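You operate a simulated robot arm through the tools that you are given. There is no shell and no other tool.

The job below is to be done with a simulated robot arm. You get a single attempt, and the scene is never put back.

JOB
Tighten the four fan guard bolts in number order to the torque on the job card.
Fine: set the torque knob first; one run a bolt; the nut driver goes back in its holder. Set down upright: nut driver.

The check looks at the end state, three seconds after you hand in, the way a careful person would. Anything else that was tipped, shoved, dropped, spilled or broken makes it a failure.

ROBOT AND FRAMES
A 7-joint arm with a two-finger gripper, fixed in place. Base frame: the origin is at the foot of the arm, x ahead of it, y to its left, z up; the work surface is at about z = 0.76. Readings come in m, degrees, newtons and seconds.
With the tool pointing down near the work surface it reaches from about 0.34 to 0.72 m from the base axis. Its first joint turns from -66.0 to 66.0 degrees. Payload 2.45 kg.
The tool frame sits at the grasp point between the pads (the TCP): z along the fingers, y along the line on which they close. The tips reach 0.026 m beyond it. Largest opening 0.096 m; the body of the gripper starts 0.069 m behind the TCP.
Orientation is told as [roll, pitch, yaw] about the base's x, y, z axes, in that order, counted from this pose: with the fingers straight down and closing along the base's y, the tool's x points along the base's -x, its y along +y and its z along -z.

CONTROLS
- The arm moves only by the tool arm_command. Its argument "increments" is text: rows parted by semicolons, each of 7 numbers parted by spaces: the shift along the tool's x, y, z in units of 150 mm (1.0 is 150 mm), then the turn, a rotation vector about the tool's x, y, z in units of 60 degrees (1.0 is 60 degrees), then the closure, from 0 (fully open) to 1 (shut). In form: tx ty tz wx wy wz jaw; .... A call has 1 to 20 rows; each row is the pose to reach, as a shift and turn from the pose commanded when the call began, along the tool's axes at that moment. A call with a number of a shift or a turn outside -1 to 1 is refused whole. Each row takes 0.2 s and may step no farther than 0.05 m and 8.6 degrees from the row before; otherwise, or with a gripper value out of range, the whole call is refused. Where a pose cannot be reached the arm comes as near as it can. A force on the tool above 40 N (or 10 N above the force at the start of the call, whichever is more), or a blocked arm, ends the call early, and 0.2 s more pass. Each finger halts on what it meets, pressing with about 42 N; the grip force reading is that of the motor and also rises with nothing between the fingers. The clock runs only during rows and for 0.2 s after the last one: add rows that repeat a pose to give the fingers time. It gives the time, the measured TCP pose, the force on the tool (base axes), the opening and the grip force at its end, in the units of the frame above (readings bear some noise), with the torque about the TCP (base axes, N m) and any sound that the robot's microphone picked up.
- Cameras (640 x 400 px; columns grow to the right, rows downward): "scene" is fixed at [0.1761, -0.428, 1.401]; the picture's right is [0.43, -0.90, 0.00], its down [-0.71, -0.34, -0.62] and it looks along [0.56, 0.26, -0.79] (base axes); focal length 312 px, centre (320, 200). "wrist" rides on the gripper at [0.082, 0.003, -0.098] in the tool frame; the picture's right is [-0.04, 1.00, 0.00], its down [-0.73, -0.03, -0.68] and it looks along [-0.68, -0.03, 0.73] (tool axes); focal length 256 px, centre (320, 200). There is no depth. A picture from a camera that has moved, and an enlarged one, comes with that camera's place and axes in the base frame and with its lens.
- get_image(camera): a new picture of that camera. The clock stands still meanwhile.
- inspect(camera, box): a new picture of the part [left, top, right, bottom] of that camera's present view, enlarged. The clock stands still meanwhile.
- hand_in(): hands the job in; it is judged then, once.

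Places have to be worked out from the pictures, the camera data and where the tool is seen. Open the gripper and draw the arm clear of the work before you hand the job in, unless the task says otherwise.

The tools are called after "Request:" as a command line: name --argument value ..., lists and objects as JSON in quotes. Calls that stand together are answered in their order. arm_command: Moves the arm, as the interface text tells. Its arguments: {"type":"object","properties":{"increments":{"type":"string"}},"required":["increments"]} The other tools are called the same way: get_image (camera) takes a picture; inspect (camera, box) takes an enlarged picture of a part of a camera's view; hand_in () hands the job in.

At the start:

```text
clock: 0.0
position: [0.3805, -0.1835, 1.1424]
ee_rot: [0.0, 0.0, 0.0]
force: [-0.3, -0.7, 0.4]
torque: [0.02, 0.0, -0.04]
finger_gap: 0.0962
gripper_force: 0.0
```

scene: 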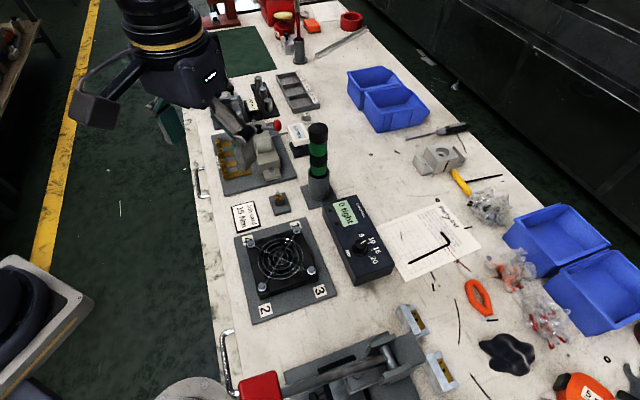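
wrist: 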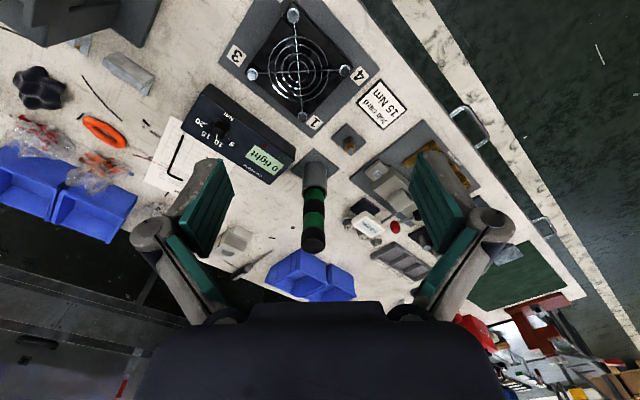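

I start by looking closely at the job card, the knob box, the fan guard and the driver in its holder.

Request:
inspect --camera "scene" --box '[220, 190, 420, 330]'

Request:
inspect --camera "scene" --box '[200, 60, 400, 220]'

Request:
inspect --camera "wrist" --box '[180, 0, 420, 150]'

Request:
inspect --camera "wrist" --box '[180, 60, 420, 260]'

```text
2.86 times, centred on (320, 260) of scene
camera zoom: at [0.1761, -0.428, 1.401], right [0.43, -0.9, 0.0], down [-0.71, -0.34, -0.62], along [0.56, 0.26, -0.79], focal length 892 px, centre (320, 29)
```

zoom: 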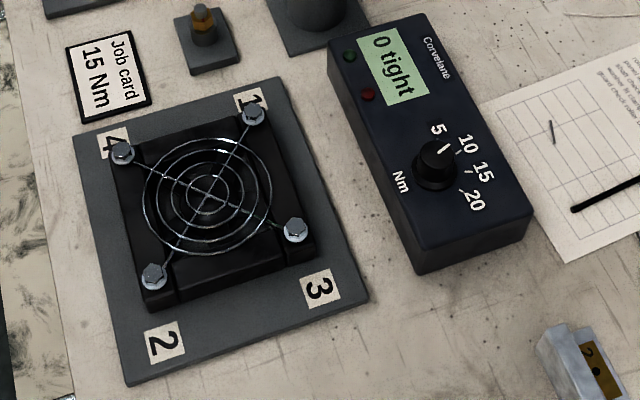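

```text
2.50 times, centred on (300, 140) of scene
camera zoom: at [0.1761, -0.428, 1.401], right [0.43, -0.9, 0.0], down [-0.71, -0.34, -0.62], along [0.56, 0.26, -0.79], focal length 780 px, centre (370, 350)
```

zoom: 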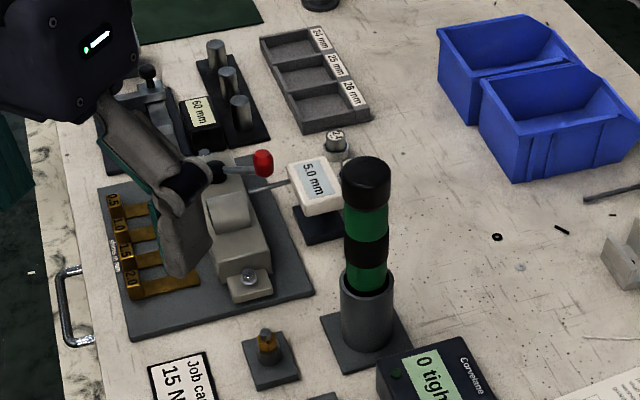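

```text
2.67 times, centred on (300, 75) of wrist
camera zoom: at [0.2971, -0.1789, 1.2386], right [0.04, 1.0, 0.0], down [0.73, -0.03, 0.68], along [0.68, -0.03, -0.73], focal length 683 px, centre (373, 533)
```

zoom: 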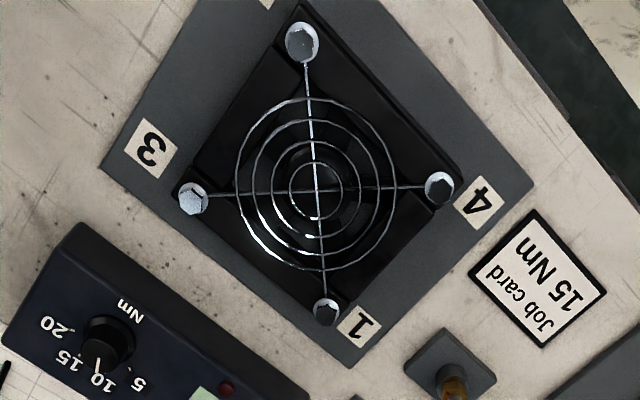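

```text
2.00 times, centred on (300, 160) of wrist
camera zoom: at [0.2971, -0.1789, 1.2386], right [0.04, 1.0, 0.0], down [0.73, -0.03, 0.68], along [0.68, -0.03, -0.73], focal length 512 px, centre (360, 280)
```

zoom: 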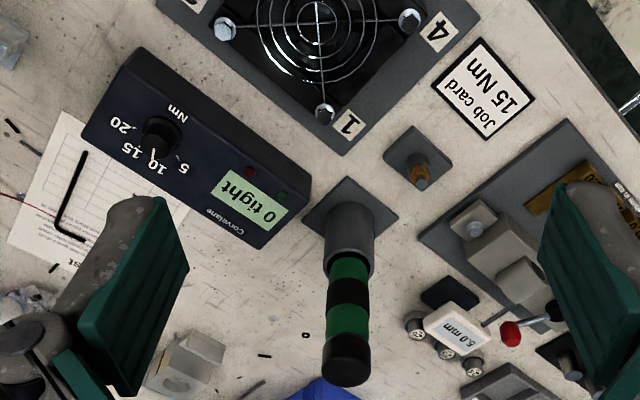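

The card asks for 15 Nm, and the box shows "0 tight". I need a closer look at the knob pointer, the small brass part and the bolts.

Request:
inspect --camera "scene" --box '[330, 195, 400, 290]'

Request:
inspect --camera "wrist" --box '[180, 80, 300, 185]'

Request:
inspect --camera "scene" --box '[235, 215, 345, 310]'

Request:
inspect --camera "scene" --box '[260, 115, 350, 220]'

```text
4.21 times, centred on (365, 242) of scene
camera zoom: at [0.1761, -0.428, 1.401], right [0.43, -0.9, 0.0], down [-0.71, -0.34, -0.62], along [0.56, 0.26, -0.79], focal length 1314 px, centre (130, 21)
```

zoom: 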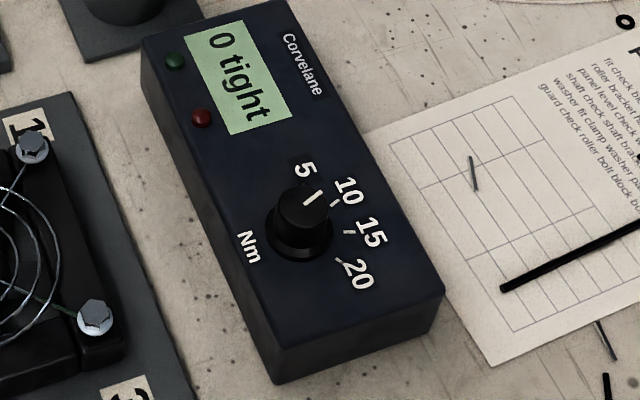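

```text
3.81 times, centred on (240, 132) of wrist
camera zoom: at [0.2971, -0.1789, 1.2386], right [0.04, 1.0, 0.0], down [0.73, -0.03, 0.68], along [0.68, -0.03, -0.73], focal length 975 px, centre (625, 457)
```

zoom: 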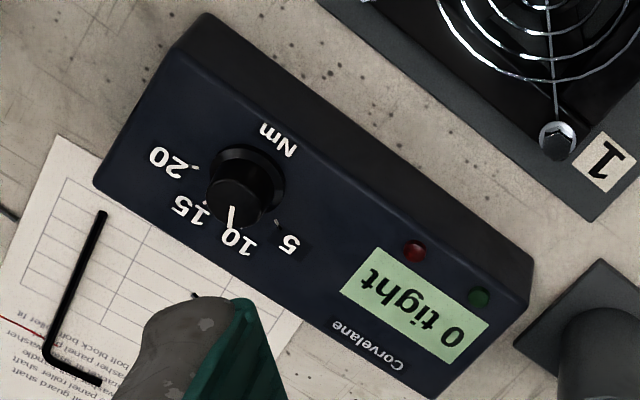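

```text
4.21 times, centred on (290, 262) of scene
camera zoom: at [0.1761, -0.428, 1.401], right [0.43, -0.9, 0.0], down [-0.71, -0.34, -0.62], along [0.56, 0.26, -0.79], focal length 1314 px, centre (446, -63)
```

zoom: 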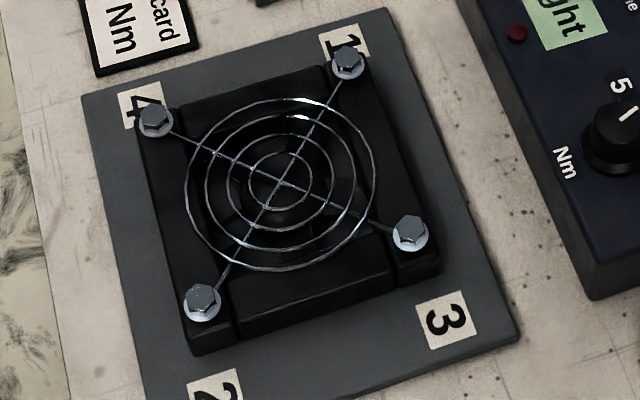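

```text
3.81 times, centred on (305, 168) of scene
camera zoom: at [0.1761, -0.428, 1.401], right [0.43, -0.9, 0.0], down [-0.71, -0.34, -0.62], along [0.56, 0.26, -0.79], focal length 1189 px, centre (377, 324)
```

zoom: 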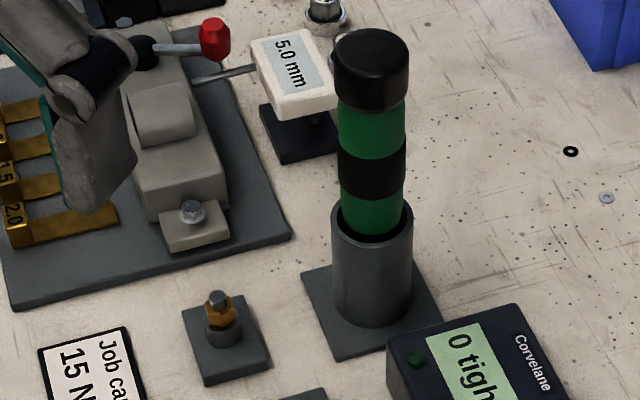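

The pointer sits between 5 and 10 (about -8° in base), and 15 is at about -60°. I judge the knob to be at about (0.509, -0.369), with its top at z≈0.833. I move above it at a safe height first.

Request:
arm_command --increments "-0.133 -0.2 0.083 0 0 0 0; -0.267 -0.4 0.167 0 0 0 0; -0.4 -0.6 0.25 0 0 0 0; -0.533 -0.8 0.333 0 0 0 0; -0.533 -0.8 0.333 0 0 0 0"

```text
clock: 1.2
position: [0.4587, -0.3048, 1.0922]
ee_rot: [0.1, 0.0, 0.0]
force: [0.5, 0.1, 0.3]
torque: [0.02, -0.01, -0.01]
finger_gap: 0.096
gripper_force: 0.1
```

Movement matches the commands. Next I go over the knob at z≈0.95 and turn to yaw +26°, which leaves room for the 52° turn.

Request:
arm_command --increments "-0.081 -0.109 0.2375 0 0 -0.108 0.3; -0.162 -0.218 0.475 0 0 -0.217 0.3; -0.243 -0.328 0.7125 0 0 -0.325 0.3; -0.323 -0.437 0.95 0 0 -0.433 0.3; -0.323 -0.437 0.95 0 0 -0.433 0.3"

Request:
get_image --camera "wrist"

Request:
get_image --camera "scene"

```text
clock: 2.4
position: [0.5105, -0.37, 0.9496]
ee_rot: [0.0, -0.1, 26.1]
force: [0.0, 0.2, 0.1]
torque: [0.0, 0.01, -0.01]
finger_gap: 0.0671
gripper_force: 0.1
```

```text
taken
camera wrist: at [0.4342, -0.4025, 1.0464], right [-0.4, 0.92, 0.0], down [0.67, 0.3, 0.68], along [0.62, 0.27, -0.73], focal length 256 px, centre (320, 200)
```

wrist: 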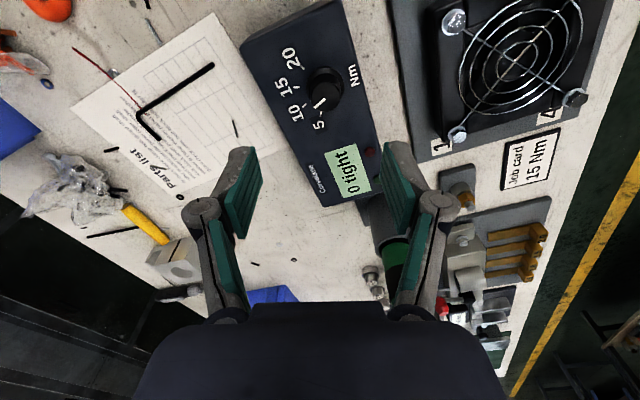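

```text
taken
```

scene: 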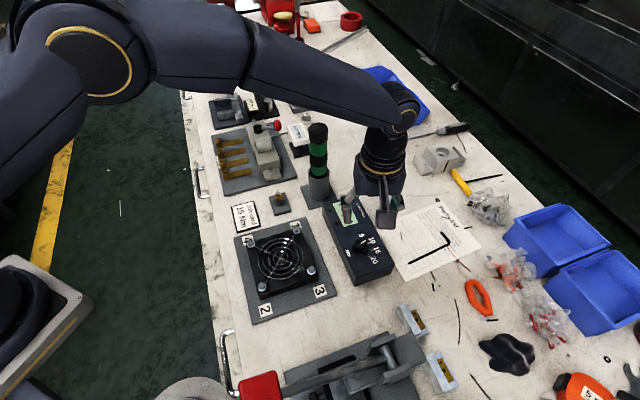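

The knob lies near the line through the fingers. I zoom in on the knob in the wrist view to refine its centre and pointer angle.

Request:
inspect --camera "wrist" --box '[265, 30, 385, 135]'

Request:
inspect --camera "scene" --box '[330, 180, 420, 290]'

```text
3.81 times, centred on (325, 82) of wrist
camera zoom: at [0.4342, -0.4025, 1.0464], right [-0.4, 0.92, 0.0], down [0.67, 0.3, 0.68], along [0.62, 0.27, -0.73], focal length 975 px, centre (301, 648)
```

zoom: 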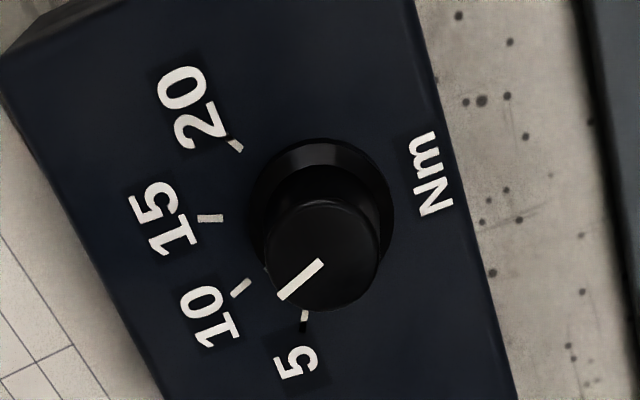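

```text
3.64 times, centred on (375, 235) of scene
camera zoom: at [0.1761, -0.428, 1.401], right [0.43, -0.9, 0.0], down [-0.71, -0.34, -0.62], along [0.56, 0.26, -0.79], focal length 1135 px, centre (120, 73)
```

zoom: 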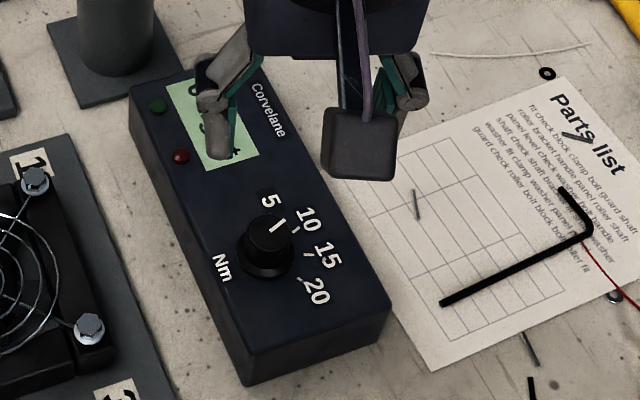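

The wrist view suggests the pointer is at or near 10, not 5–10, and the knob sits about 4.5 mm toward +tool y. I zoom in further to pin down the pointer.

Request:
inspect --camera "wrist" --box '[300, 55, 350, 120]'

Request:
inspect --camera "scene" --box '[340, 225, 395, 260]'

```text
6.15 times, centred on (325, 88) of wrist
camera zoom: at [0.4342, -0.4025, 1.0464], right [-0.4, 0.92, 0.0], down [0.67, 0.3, 0.68], along [0.62, 0.27, -0.73], focal length 1575 px, centre (289, 892)
```

zoom: 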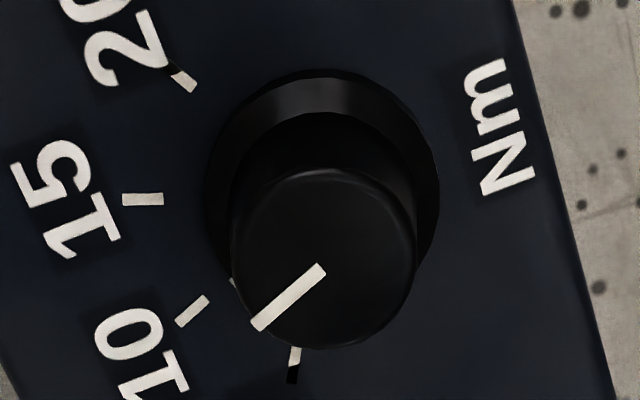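

```text
11.43 times, centred on (368, 242) of scene
camera zoom: at [0.1761, -0.428, 1.401], right [0.43, -0.9, 0.0], down [-0.71, -0.34, -0.62], along [0.56, 0.26, -0.79], focal length 3566 px, centre (-223, -286)
```

zoom: 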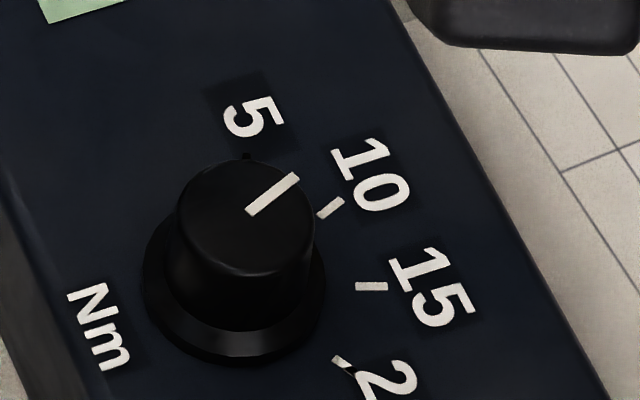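

The pointer is parallel to the 10 tick, so I need a 40° clockwise turn to 15. I correct the lateral offset and come down to TCP z≈0.87, with the fingertips just above the knob, then check.

Request:
arm_command --increments "-0.007 0.03 0.133 0 0 0 0.3; -0.007 0.03 0.267 0 0 0 0.3; -0.007 0.03 0.4 0 0 0 0.3; -0.007 0.03 0.533 0 0 0 0.3; -0.007 0.03 0.533 0 0 0 0.3"

Request:
get_image --camera "wrist"

Request:
inspect --camera "scene" --box '[310, 190, 420, 290]'

```text
clock: 3.6
position: [0.5068, -0.3659, 0.8687]
ee_rot: [0.1, 0.0, 26.0]
force: [-0.2, 0.5, -0.2]
torque: [0.03, 0.02, 0.02]
finger_gap: 0.0672
gripper_force: 0.0
```

```text
taken
camera wrist: at [0.431, -0.3978, 0.9663], right [-0.4, 0.92, 0.0], down [0.67, 0.29, 0.68], along [0.62, 0.27, -0.73], focal length 256 px, centre (320, 200)
```

wrist: 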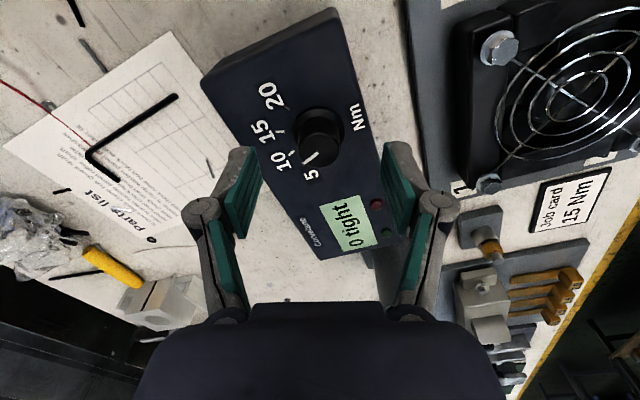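

```text
4.00 times, centred on (365, 240) of scene
camera zoom: at [0.1761, -0.428, 1.401], right [0.43, -0.9, 0.0], down [-0.71, -0.34, -0.62], along [0.56, 0.26, -0.79], focal length 1248 px, centre (140, 40)
```

zoom: 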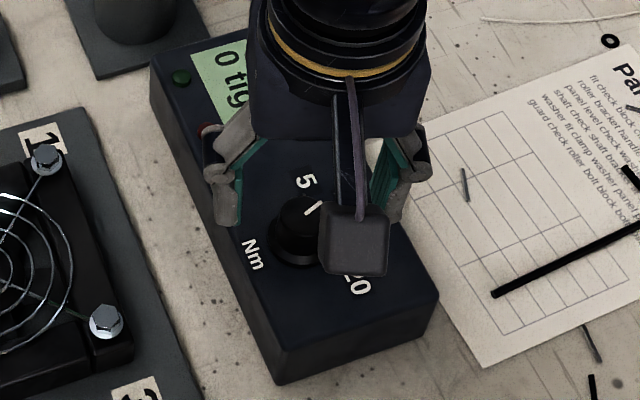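

The knob is centred between the fingers, with its top at about z=0.831. I go down to TCP z 0.845, with the tips at 0.819 above the box top, and close.

Request:
arm_command --increments "0 0 0.08 0 0 0 0.3; 0 0 0.167 0 0 0 0.3; 0 0 0.167 0 0 0 0.3; 0 0 0.167 0 0 0 0.5; 0 0 0.167 0 0 0 0.7; 0 0 0.167 0 0 0 0.9; 0 0 0.167 0 0 0 1; 0 0 0.167 0 0 0 1"

Request:
get_image --camera "wrist"

```text
clock: 5.4
position: [0.5065, -0.3682, 0.8448]
ee_rot: [-0.2, 0.0, 26.0]
force: [4.9, -8.3, -4.7]
torque: [-0.16, -0.29, -0.01]
finger_gap: 0.026
gripper_force: 45.0
```

```text
taken
camera wrist: at [0.4311, -0.3982, 0.9414], right [-0.4, 0.92, 0.0], down [0.67, 0.3, 0.68], along [0.62, 0.27, -0.73], focal length 256 px, centre (320, 200)
```

wrist: 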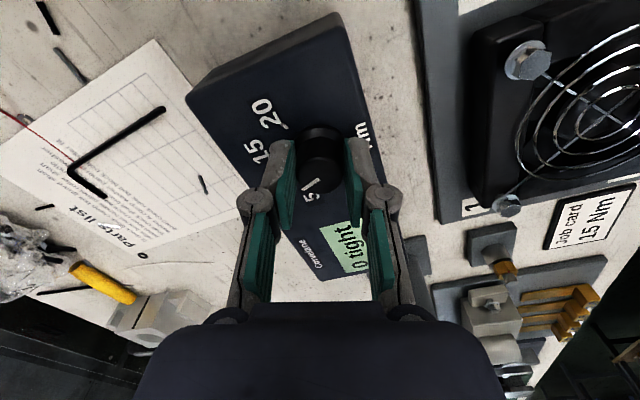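

I have the knob at a 26 mm gap with about 9 N side load along -tool y. I ease 1.5 mm that way, then turn 40° clockwise.

Request:
arm_command --increments "0 -0.01 0 0 0 0 1; 0 -0.01 0 0 0 0 1"

```text
clock: 6.0
position: [0.5074, -0.3664, 0.8452]
ee_rot: [0.0, 0.0, 25.9]
force: [-4.3, 0.1, 17.5]
torque: [0.33, -0.06, 0.01]
finger_gap: 0.0262
gripper_force: 45.3
```

The side load is relieved. Some vertical friction load remains, but it is small. Now I turn +40° about tool z.

Request:
arm_command --increments "0 0 0 0 0 0.111 1; 0 0 0 0 0 0.222 1; 0 0 0 0 0 0.333 1; 0 0 0 0 0 0.444 1; 0 0 0 0 0 0.555 1; 0 0 0 0 0 0.667 1; 0 0 0 0 0 0.667 1; 0 0 0 0 0 0.667 1"

Request:
get_image --camera "wrist"

Request:
inspect --camera "scene" --box '[310, 190, 420, 290]'

```text
clock: 7.8
position: [0.5071, -0.3665, 0.8436]
ee_rot: [-0.1, 0.1, -14.1]
force: [-12.4, -2.0, 25.8]
torque: [-0.01, 0.59, -0.01]
finger_gap: 0.0262
gripper_force: 45.1
```

```text
taken
camera wrist: at [0.4279, -0.3421, 0.9414], right [0.28, 0.96, 0.0], down [0.7, -0.21, 0.68], along [0.65, -0.19, -0.73], focal length 256 px, centre (320, 200)
```

wrist: 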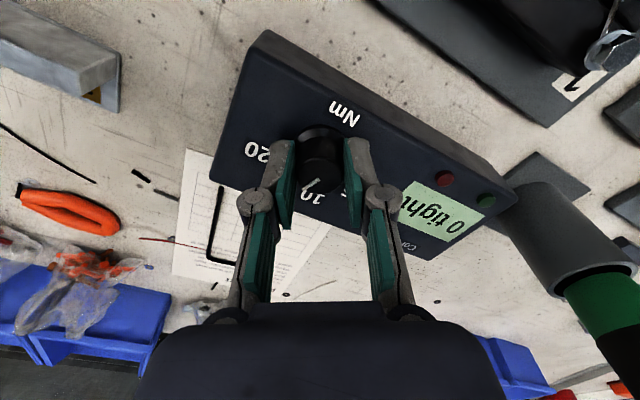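

```text
4.00 times, centred on (365, 240) of scene
camera zoom: at [0.1754, -0.4277, 1.4012], right [0.43, -0.9, 0.0], down [-0.71, -0.34, -0.62], along [0.56, 0.26, -0.79], focal length 1248 px, centre (140, 40)
```

zoom: 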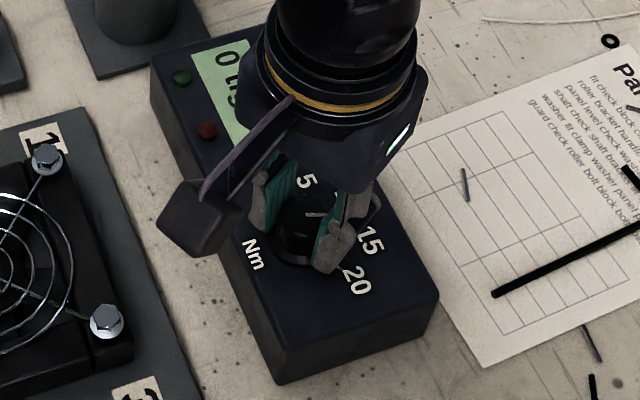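

The pointer seems to have followed toward 15. I open the fingers and rise straight up to check it.

Request:
arm_command --increments "0 0 0 0 0 0 0.8; 0 0 0 0 0 0 0.5; 0 0 0 0 0 0 0.3; 0 0 0 0 0 0 0.3; 0 0 -0.2 0 0 0 0.3; 0 0 -0.5 0 0 0 0.3; 0 0 -0.8 0 0 0 0.3; 0 0 -0.8 0 0 0 0.3"

Request:
inspect --camera "wrist" --box '[240, 20, 400, 135]'

Request:
inspect --camera "scene" --box '[330, 200, 410, 270]'

```text
clock: 9.6
position: [0.509, -0.3648, 0.9639]
ee_rot: [-0.1, 0.0, -14.1]
force: [0.6, 0.4, -0.1]
torque: [-0.04, -0.02, 0.02]
finger_gap: 0.0671
gripper_force: 0.2
```

```text
3.48 times, centred on (320, 78) of wrist
camera zoom: at [0.4297, -0.3402, 1.0609], right [0.28, 0.96, 0.0], down [0.7, -0.21, 0.68], along [0.65, -0.19, -0.73], focal length 890 px, centre (320, 626)
```

zoom: 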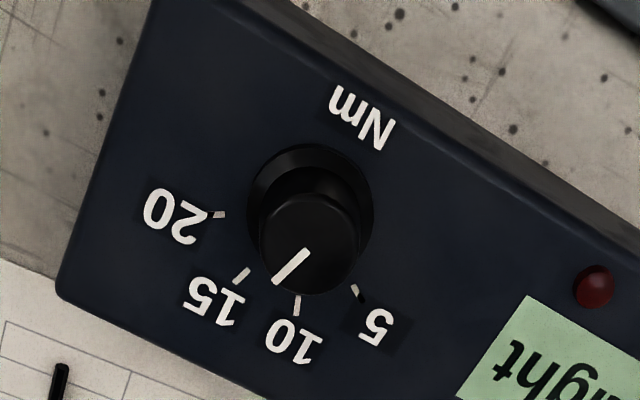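

```text
5.71 times, centred on (370, 235) of scene
camera zoom: at [0.1761, -0.428, 1.401], right [0.43, -0.9, 0.0], down [-0.71, -0.34, -0.62], along [0.56, 0.26, -0.79], focal length 1783 px, centre (34, 0)
```

zoom: 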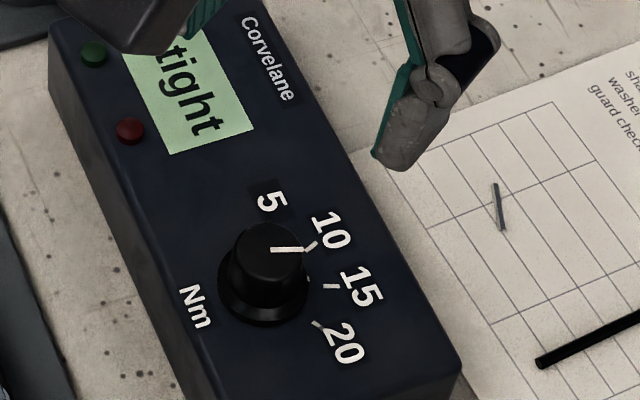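

The pointer is now parallel to the 15 tick, so the knob is set. I rise and straighten the yaw, then head toward the driver.

Request:
arm_command --increments "0 0 -0.3 0 0 -0.117 0.2; 0 0 -0.6 0 0 -0.233 0.1; 0 0 -0.77 0 0 -0.233 0; 0 0 -0.77 0 0 -0.233 0"

```text
clock: 10.6
position: [0.5088, -0.3626, 1.0768]
ee_rot: [0.0, 0.1, 0.0]
force: [-0.3, 0.1, -0.1]
torque: [0.0, 0.02, 0.01]
finger_gap: 0.0958
gripper_force: 0.1
```

Now I move over the driver, still well above its top.

Request:
arm_command --increments "-0.163 0.2 0 0 0 0 0; -0.325 0.4 0 0 0 0 0; -0.488 0.6 0 0 0 0 0; -0.65 0.8 0 0 0 0 0; -0.8 1.0 0 0 0 0 0; -0.8 1.0 0 0 0 0 0"

Request:
get_image --camera "wrist"

Request:
get_image --camera "scene"

```text
clock: 12.0
position: [0.627, -0.2151, 1.0811]
ee_rot: [0.0, 0.0, 0.0]
force: [0.5, -0.8, -0.1]
torque: [-0.01, 0.01, 0.03]
finger_gap: 0.0959
gripper_force: 0.1
```

```text
taken
camera wrist: at [0.5448, -0.2109, 1.1788], right [0.04, 1.0, 0.0], down [0.73, -0.03, 0.68], along [0.68, -0.03, -0.73], focal length 256 px, centre (320, 200)
```

wrist: 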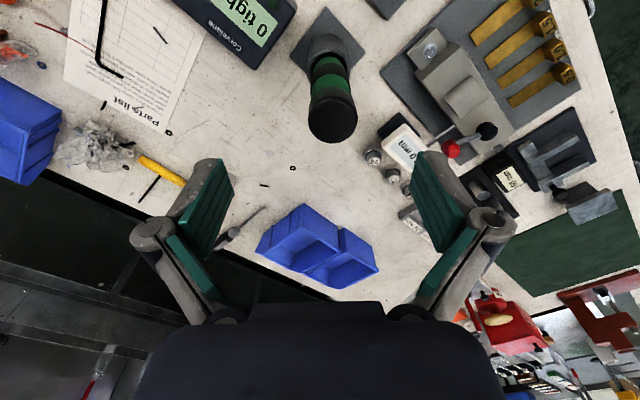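

```text
taken
```

scene: 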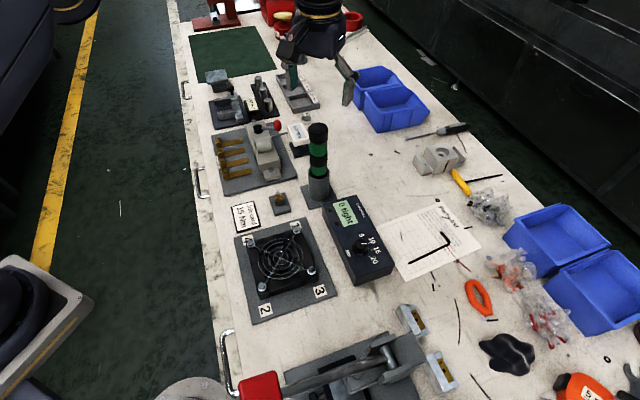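

The driver top appears at about (0.640, -0.204). I zoom to refine its centre.

Request:
inspect --camera "wrist" --box '[270, 0, 400, 150]'

Request:
inspect --camera "scene" --box '[285, 110, 355, 215]'

```text
2.67 times, centred on (335, 75) of wrist
camera zoom: at [0.5448, -0.2109, 1.1788], right [0.04, 1.0, 0.0], down [0.73, -0.03, 0.68], along [0.68, -0.03, -0.73], focal length 683 px, centre (280, 533)
```

zoom: 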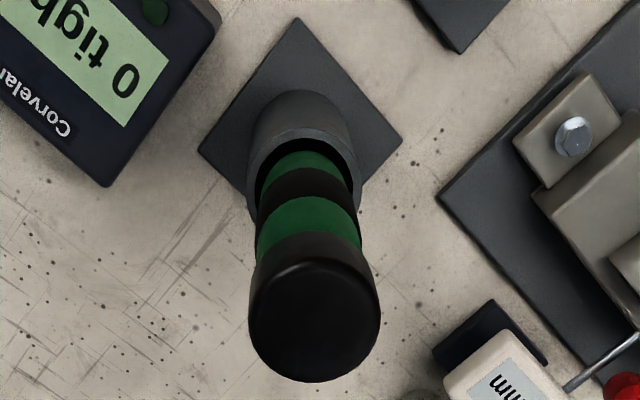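

```text
3.81 times, centred on (320, 162) of scene
camera zoom: at [0.1762, -0.428, 1.401], right [0.43, -0.9, 0.0], down [-0.71, -0.34, -0.62], along [0.56, 0.26, -0.79], focal length 1189 px, centre (320, 343)
```

zoom: 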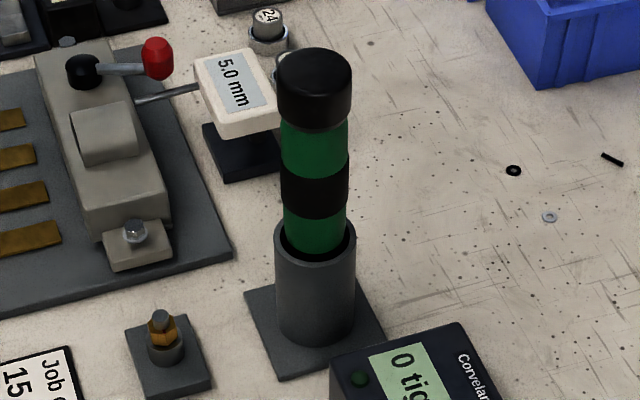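

I refine the driver to (0.640, -0.2055), cap top z≈0.984 and about 39 mm across. I centre over it and come down to just above the cap to check.

Request:
arm_command --increments "-0.08 0.063 0 0 0 0 0; -0.08 0.063 0.15 0 0 0 0; -0.08 0.063 0.3 0 0 0 0; -0.08 0.063 0.3 0 0 0 0"

Request:
get_image --camera "wrist"

Request:
inspect --camera "scene" --box '[250, 30, 390, 220]'

```text
clock: 13.0
position: [0.6393, -0.2048, 1.0356]
ee_rot: [0.0, 0.0, -0.1]
force: [-0.1, -0.3, 0.4]
torque: [-0.02, 0.01, 0.03]
finger_gap: 0.096
gripper_force: 0.0
```

```text
taken
camera wrist: at [0.5575, -0.2014, 1.1329], right [0.04, 1.0, 0.0], down [0.73, -0.03, 0.68], along [0.68, -0.03, -0.73], focal length 256 px, centre (320, 200)
```

wrist: 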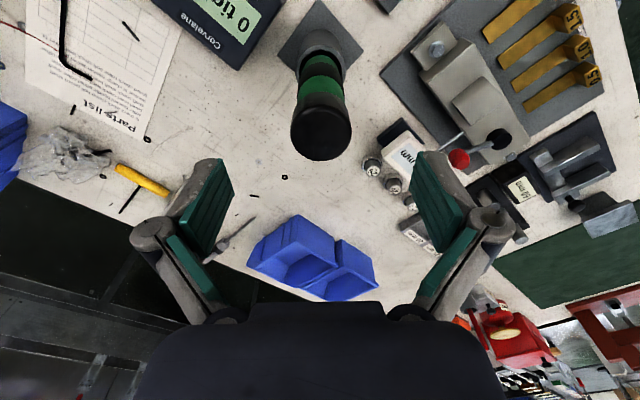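

```text
2.11 times, centred on (320, 125) of scene
camera zoom: at [0.1761, -0.428, 1.401], right [0.43, -0.9, 0.0], down [-0.71, -0.34, -0.62], along [0.56, 0.26, -0.79], focal length 657 px, centre (320, 358)
```

zoom: 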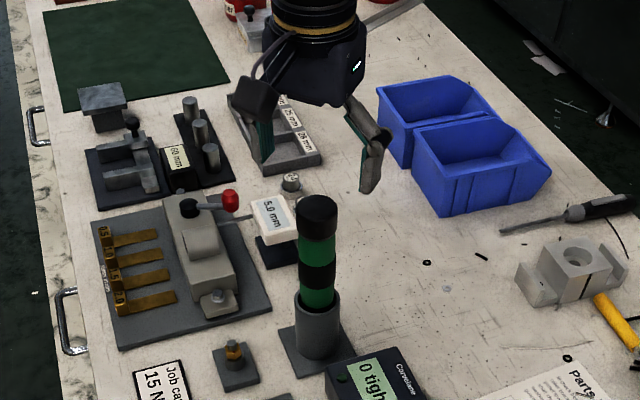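

The driver is centred between the fingers and the cap top agrees at z≈0.983. I descend to TCP z≈0.928, with the palm clear of the cap.

Request:
arm_command --increments "0 0 0.18 0 0 0 0; 0 0 0.36 0 0 0 0; 0 0 0.54 0 0 0 0; 0 0 0.71 0 0 0 0; 0 0 0.71 0 0 0 0"

Request:
get_image --camera "wrist"

Request:
inspect --camera "scene" --box '[250, 60, 390, 220]'

```text
clock: 14.2
position: [0.6396, -0.2058, 0.9256]
ee_rot: [-0.1, 0.0, -0.1]
force: [-0.6, -0.8, -0.6]
torque: [0.01, -0.02, -0.05]
finger_gap: 0.0961
gripper_force: 0.1
```

```text
taken
camera wrist: at [0.5576, -0.2021, 1.0242], right [0.04, 1.0, 0.0], down [0.73, -0.03, 0.68], along [0.68, -0.03, -0.73], focal length 256 px, centre (320, 200)
```

wrist: 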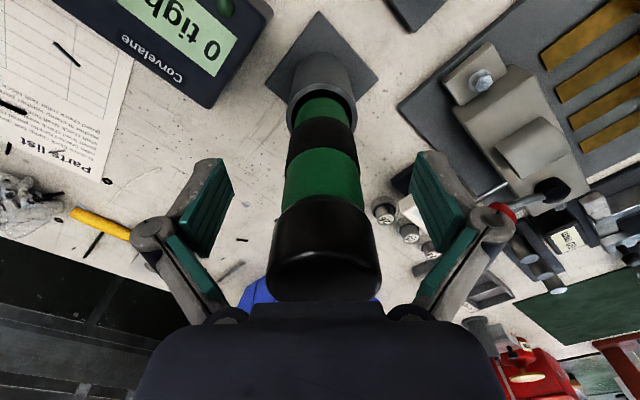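

```text
2.50 times, centred on (320, 140) of scene
camera zoom: at [0.1761, -0.428, 1.401], right [0.43, -0.9, 0.0], down [-0.71, -0.34, -0.62], along [0.56, 0.26, -0.79], focal length 780 px, centre (320, 350)
```

zoom: 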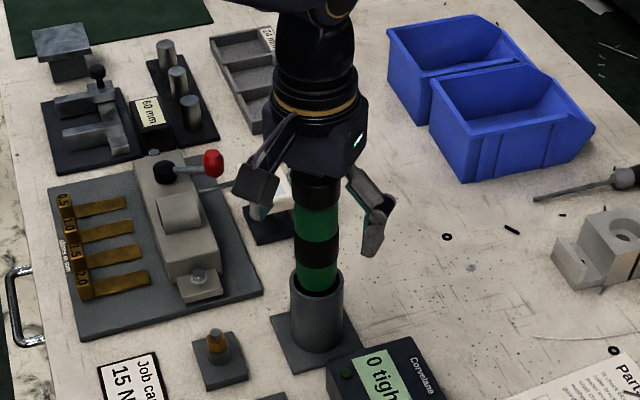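

The fingers straddle the driver and it is centred. I close gently.

Request:
arm_command --increments "0 0 0 0 0 0 0.3; 0 0 0 0 0 0 0.5; 0 0 0 0 0 0 0.6; 0 0 0 0 0 0 0.7; 0 0 0 0 0 0 1; 0 0 0 0 0 0 1; 0 0 0 0 0 0 1"

Request:
get_image --camera "wrist"

```text
clock: 15.8
position: [0.6405, -0.204, 0.9276]
ee_rot: [0.0, -0.1, 0.0]
force: [0.1, 2.0, 0.4]
torque: [0.29, 0.02, 0.0]
finger_gap: 0.0387
gripper_force: 41.7
```

```text
taken
camera wrist: at [0.5576, -0.2017, 1.0247], right [0.04, 1.0, 0.0], down [0.73, -0.03, 0.68], along [0.68, -0.03, -0.73], focal length 256 px, centre (320, 200)
```

wrist: 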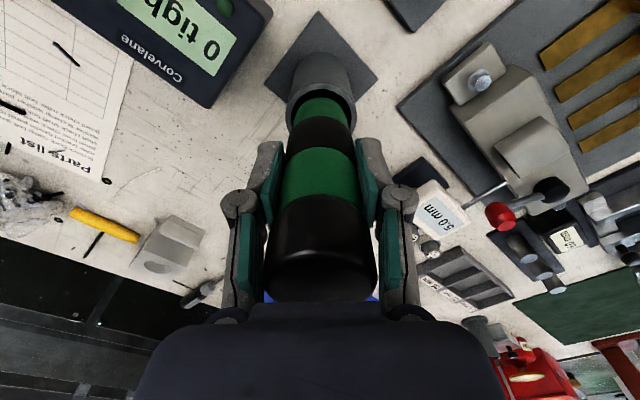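

I have a firm grip at 38.7 mm, with the return pose at about (0.640, -0.2055, 0.928). I lift straight up out of the holder.

Request:
arm_command --increments "0 0 -0.15 0 0 0 1; 0 0 -0.35 0 0 0 1; 0 0 -0.6 0 0 0 1; 0 0 -0.8 0 0 0 1; 0 0 -1 0 0 0 1; 0 0 -1 0 0 0 1"

Request:
get_image --camera "wrist"

Request:
get_image --camera "scene"

```text
clock: 17.2
position: [0.6414, -0.2026, 1.077]
ee_rot: [-0.1, 0.1, -0.1]
force: [0.1, 0.1, -5.0]
torque: [0.0, 0.04, 0.0]
finger_gap: 0.0386
gripper_force: 41.9
```

```text
taken
camera wrist: at [0.5587, -0.1997, 1.1745], right [0.04, 1.0, 0.0], down [0.73, -0.03, 0.68], along [0.68, -0.03, -0.73], focal length 256 px, centre (320, 200)
```

wrist: 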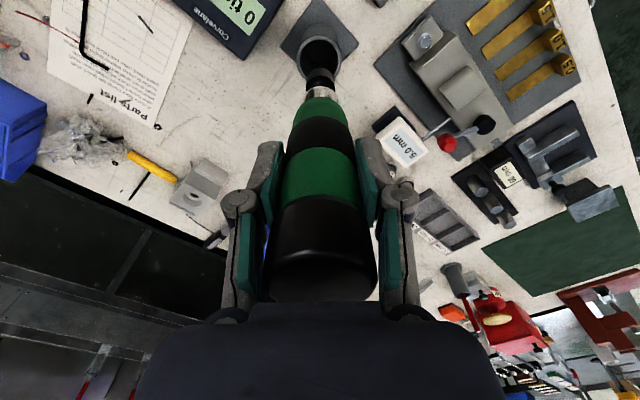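

```text
taken
```

scene: 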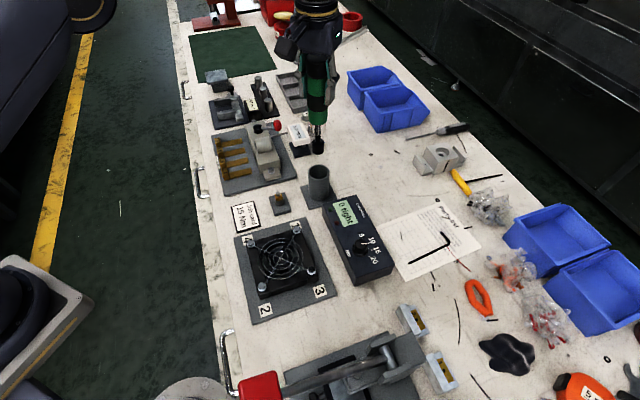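

The driver is out, and its black socket end is visible below. I look closely at it in both views.

Request:
inspect --camera "wrist" --box '[270, 20, 370, 120]'

Request:
inspect --camera "scene" --box '[280, 60, 360, 220]'

```text
4.00 times, centred on (320, 70) of wrist
camera zoom: at [0.5587, -0.1997, 1.1745], right [0.04, 1.0, 0.0], down [0.73, -0.03, 0.68], along [0.68, -0.03, -0.73], focal length 1024 px, centre (320, 720)
```

zoom: 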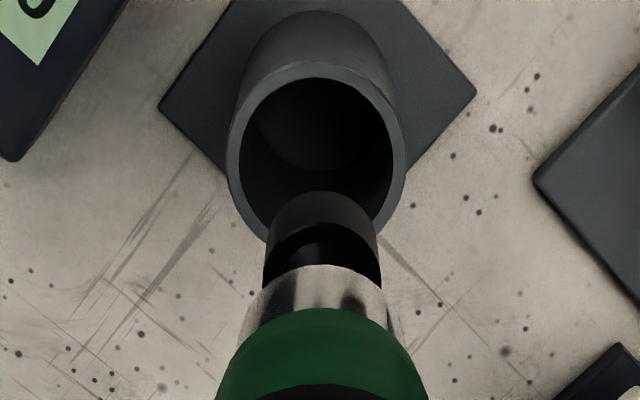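

```text
2.50 times, centred on (320, 140) of scene
camera zoom: at [0.1762, -0.428, 1.401], right [0.43, -0.9, 0.0], down [-0.71, -0.34, -0.62], along [0.56, 0.26, -0.79], focal length 780 px, centre (320, 350)
```

zoom: 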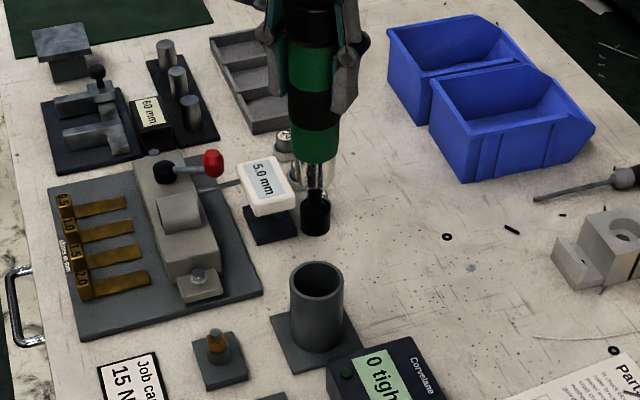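

The socket end is about 0.157 m below the TCP and nearly coaxial. The bolts triangulate to a square: #1 (0.502,-0.220), #2 (0.3535,-0.220), #3 (0.428,-0.294), #4 (0.4275,-0.1455), heads at z≈0.80. I carry the driver over bolt 1 at height.

Request:
arm_command --increments "0.2 -0.02 0 0 0 0 1; 0.45 -0.045 0 0 0 0 1; 0.7 -0.07 0 0 0 0 1; 0.92 -0.095 0 0 0 0 1; 0.92 -0.095 0.2 0 0 0 1; 0.92 -0.095 0.4 0 0 0 1; 0.92 -0.095 0.4 0 0 0 1"

Request:
get_image --camera "wrist"

Request:
get_image --camera "scene"

```text
clock: 18.8
position: [0.5034, -0.2196, 1.0167]
ee_rot: [0.1, 0.0, -0.2]
force: [0.3, 0.4, -4.3]
torque: [0.0, 0.02, 0.02]
finger_gap: 0.0389
gripper_force: 42.3
```

```text
taken
camera wrist: at [0.4202, -0.2147, 1.1142], right [0.04, 1.0, 0.0], down [0.73, -0.03, 0.68], along [0.68, -0.03, -0.73], focal length 256 px, centre (320, 200)
```

wrist: 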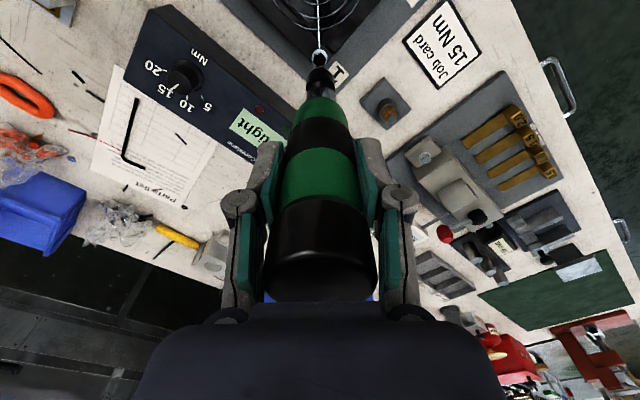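

```text
taken
```

scene: 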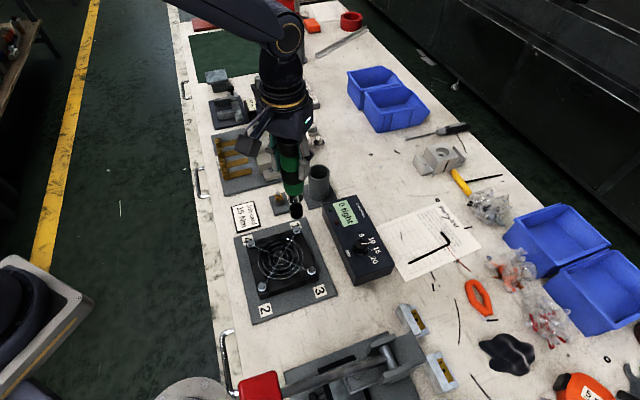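

The socket is close over bolt 1. I inspect the alignment in both views.

Request:
inspect --camera "wrist" --box '[280, 25, 360, 105]'

Request:
inspect --camera "scene" --box '[255, 160, 345, 260]'

```text
5.00 times, centred on (320, 65) of wrist
camera zoom: at [0.4202, -0.2147, 1.1142], right [0.04, 1.0, 0.0], down [0.73, -0.03, 0.68], along [0.68, -0.03, -0.73], focal length 1280 px, centre (320, 875)
```

zoom: 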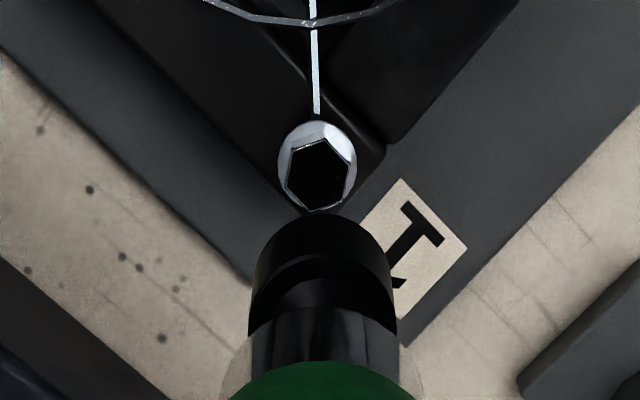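

```text
4.00 times, centred on (300, 210) of scene
camera zoom: at [0.1762, -0.428, 1.401], right [0.43, -0.9, 0.0], down [-0.71, -0.34, -0.62], along [0.56, 0.26, -0.79], focal length 1248 px, centre (400, 160)
```

zoom: 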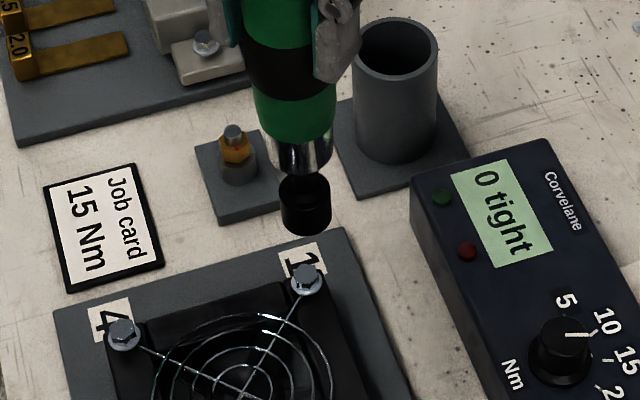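

Combining views A and B with the scene camera puts the bolt 1 head at about (0.4976,-0.220,0.809), so the socket is roughly 4 mm too far in x. I correct that, descend to a gap of about 10 mm, and check again.

Request:
arm_command --increments "0.03 0 0.13 0 0 0 1; 0.03 0 0.267 0 0 0 1; 0.03 0 0.267 0 0 0 1"

Request:
inspect --camera "wrist" --box '[280, 25, 360, 105]'

Request:
inspect --camera "scene" --box '[265, 190, 325, 250]'

```text
clock: 19.6
position: [0.4982, -0.2194, 0.9746]
ee_rot: [-0.1, -0.1, 0.0]
force: [0.3, -1.4, -5.0]
torque: [-0.02, 0.04, 0.01]
finger_gap: 0.0385
gripper_force: 41.4
```

```text
5.00 times, centred on (320, 65) of wrist
camera zoom: at [0.4156, -0.2148, 1.0725], right [0.04, 1.0, 0.0], down [0.73, -0.03, 0.68], along [0.68, -0.03, -0.73], focal length 1280 px, centre (320, 875)
```

zoom: 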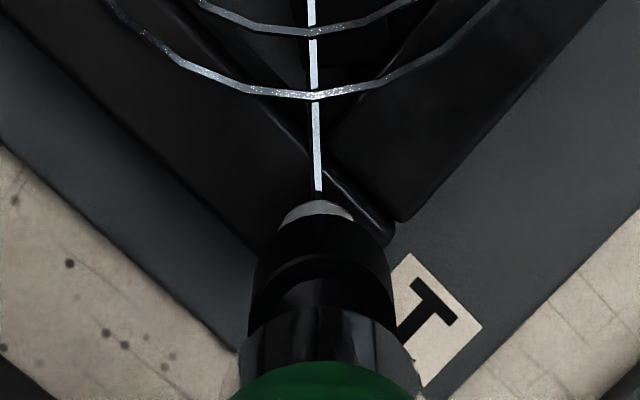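

```text
6.67 times, centred on (295, 220) of scene
camera zoom: at [0.1762, -0.428, 1.401], right [0.43, -0.9, 0.0], down [-0.71, -0.34, -0.62], along [0.56, 0.26, -0.79], focal length 2080 px, centre (487, 67)
```

zoom: 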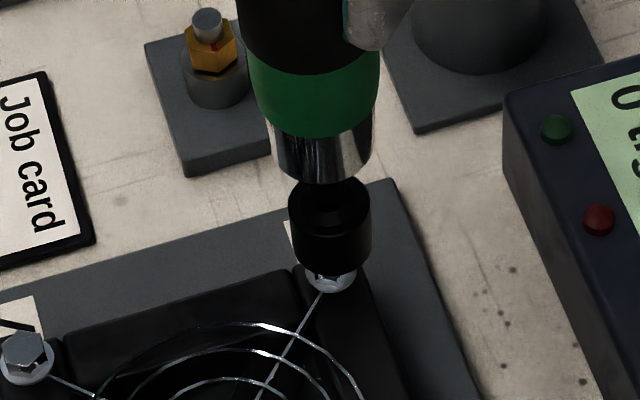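

The socket looks coaxial with bolt 1 to within about 1 mm in both views. I come down in small steps toward contact.

Request:
arm_command --increments "0 0 0.02 0 0 0 1; 0 0 0.04 0 0 0 1; 0 0 0.06 0 0 0 1; 0 0 0.08 0 0 0 1"

Request:
inspect --camera "scene" --box '[265, 190, 325, 250]'

```text
clock: 20.6
position: [0.5012, -0.2187, 0.9707]
ee_rot: [0.0, -0.5, 0.1]
force: [-2.2, 1.8, 6.7]
torque: [0.22, 0.45, 0.0]
finger_gap: 0.0388
gripper_force: 42.4
stopped in row 4: the force on the tool passed its limit at 46 N (the readings are from after the stop); the commanded pose is now the measured one
```

```text
6.67 times, centred on (295, 220) of scene
camera zoom: at [0.176, -0.4279, 1.4011], right [0.43, -0.9, 0.0], down [-0.71, -0.34, -0.62], along [0.56, 0.26, -0.79], focal length 2080 px, centre (487, 67)
```

zoom: 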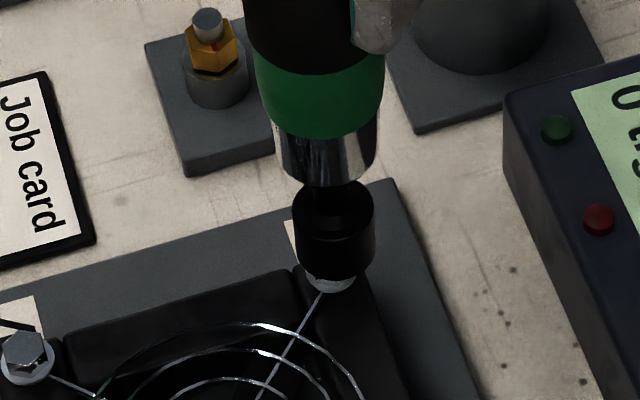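

The socket touched the bolt head without engaging (46 N stop) and the tool was pushed about 3 mm in +x. I lift about 8 mm, undo the small tilt and recheck the alignment.

Request:
arm_command --increments "0 0 -0.03 0 0 0 1; 0 0 -0.053 0 0.0083 0 1; 0 0 -0.053 0 0.0083 0 1"

Request:
get_image --camera "wrist"

Request:
inspect --camera "wrist" --box '[290, 40, 350, 100]'

Request:
inspect --camera "scene" --box '[270, 195, 320, 245]'

```text
clock: 21.4
position: [0.5004, -0.2207, 0.9785]
ee_rot: [-0.2, -0.1, 0.0]
force: [-0.6, -0.1, -4.4]
torque: [0.01, 0.02, -0.01]
finger_gap: 0.039
gripper_force: 42.5
```

```text
taken
camera wrist: at [0.4181, -0.2155, 1.0751], right [0.04, 1.0, 0.0], down [0.73, -0.03, 0.68], along [0.68, -0.03, -0.73], focal length 256 px, centre (320, 200)
```

wrist: 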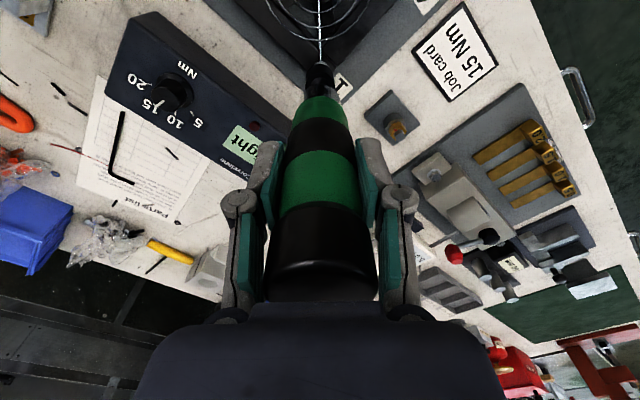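

```text
6.67 times, centred on (320, 70) of wrist
camera zoom: at [0.4181, -0.2155, 1.0751], right [0.04, 1.0, 0.0], down [0.73, -0.03, 0.68], along [0.68, -0.03, -0.73], focal length 1707 px, centre (320, 1067)
```

zoom: 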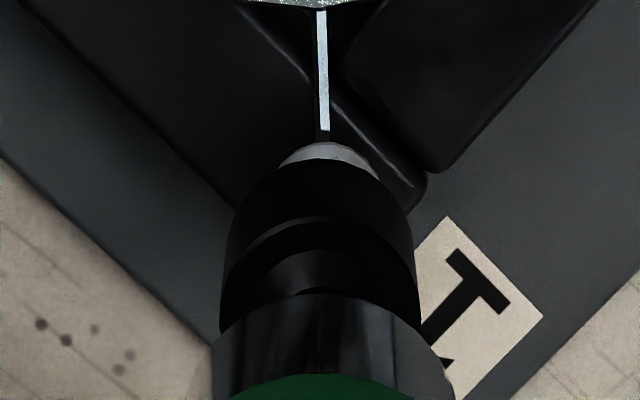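

```text
8.00 times, centred on (295, 220) of scene
camera zoom: at [0.1762, -0.428, 1.401], right [0.43, -0.9, 0.0], down [-0.71, -0.34, -0.62], along [0.56, 0.26, -0.79], focal length 2496 px, centre (520, 40)
```

zoom: 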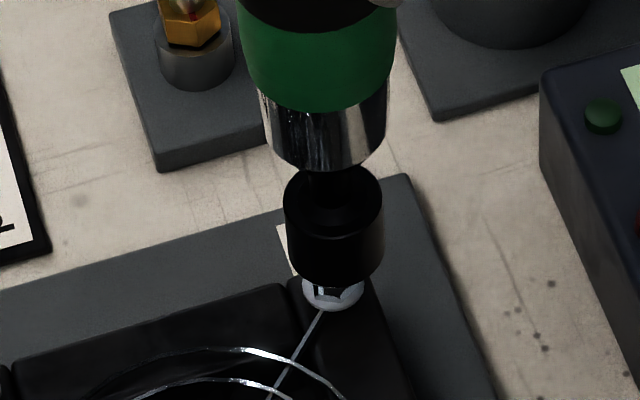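

The contact height changes my geometry: the socket is about 5 mm too far in +x relative to the bolt, because of driver offset in the grip. I rise 80 mm so both the bolt head and socket are visible, shift -x by 5 mm, and look again.

Request:
arm_command --increments "0 0 -0.1 0 0 0 1; 0.033 0 -0.3 0 0 0 1; 0.033 0 -0.533 0 0 0 1; 0.033 0 -0.533 0 0 0 1; 0.033 0 -0.533 0 0 0 1"

Request:
inspect --camera "wrist" --box '[290, 30, 350, 90]'

Request:
inspect --camera "scene" --box '[260, 170, 330, 250]'

```text
clock: 22.6
position: [0.4966, -0.2168, 1.058]
ee_rot: [0.0, 0.0, 0.1]
force: [-0.2, 1.2, -4.6]
torque: [0.01, -0.03, -0.01]
finger_gap: 0.0384
gripper_force: 41.7
```

```text
6.67 times, centred on (320, 60) of wrist
camera zoom: at [0.4141, -0.2138, 1.1552], right [0.04, 1.0, 0.0], down [0.73, -0.03, 0.68], along [0.68, -0.03, -0.73], focal length 1707 px, centre (320, 1133)
```

zoom: 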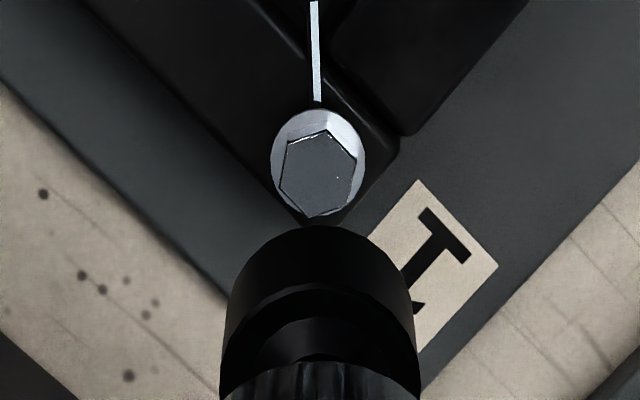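

```text
5.00 times, centred on (295, 210) of scene
camera zoom: at [0.1762, -0.428, 1.401], right [0.43, -0.9, 0.0], down [-0.71, -0.34, -0.62], along [0.56, 0.26, -0.79], focal length 1560 px, centre (445, 150)
```

zoom: 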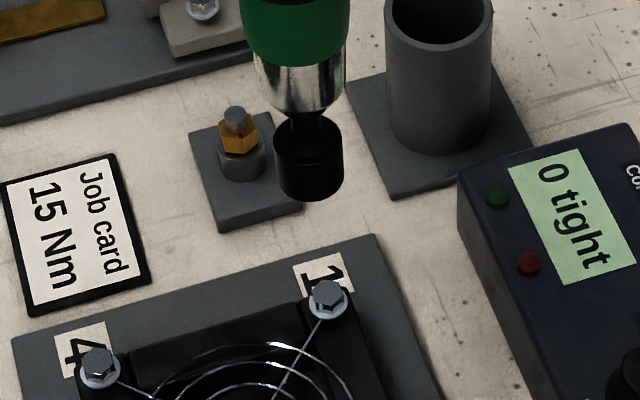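

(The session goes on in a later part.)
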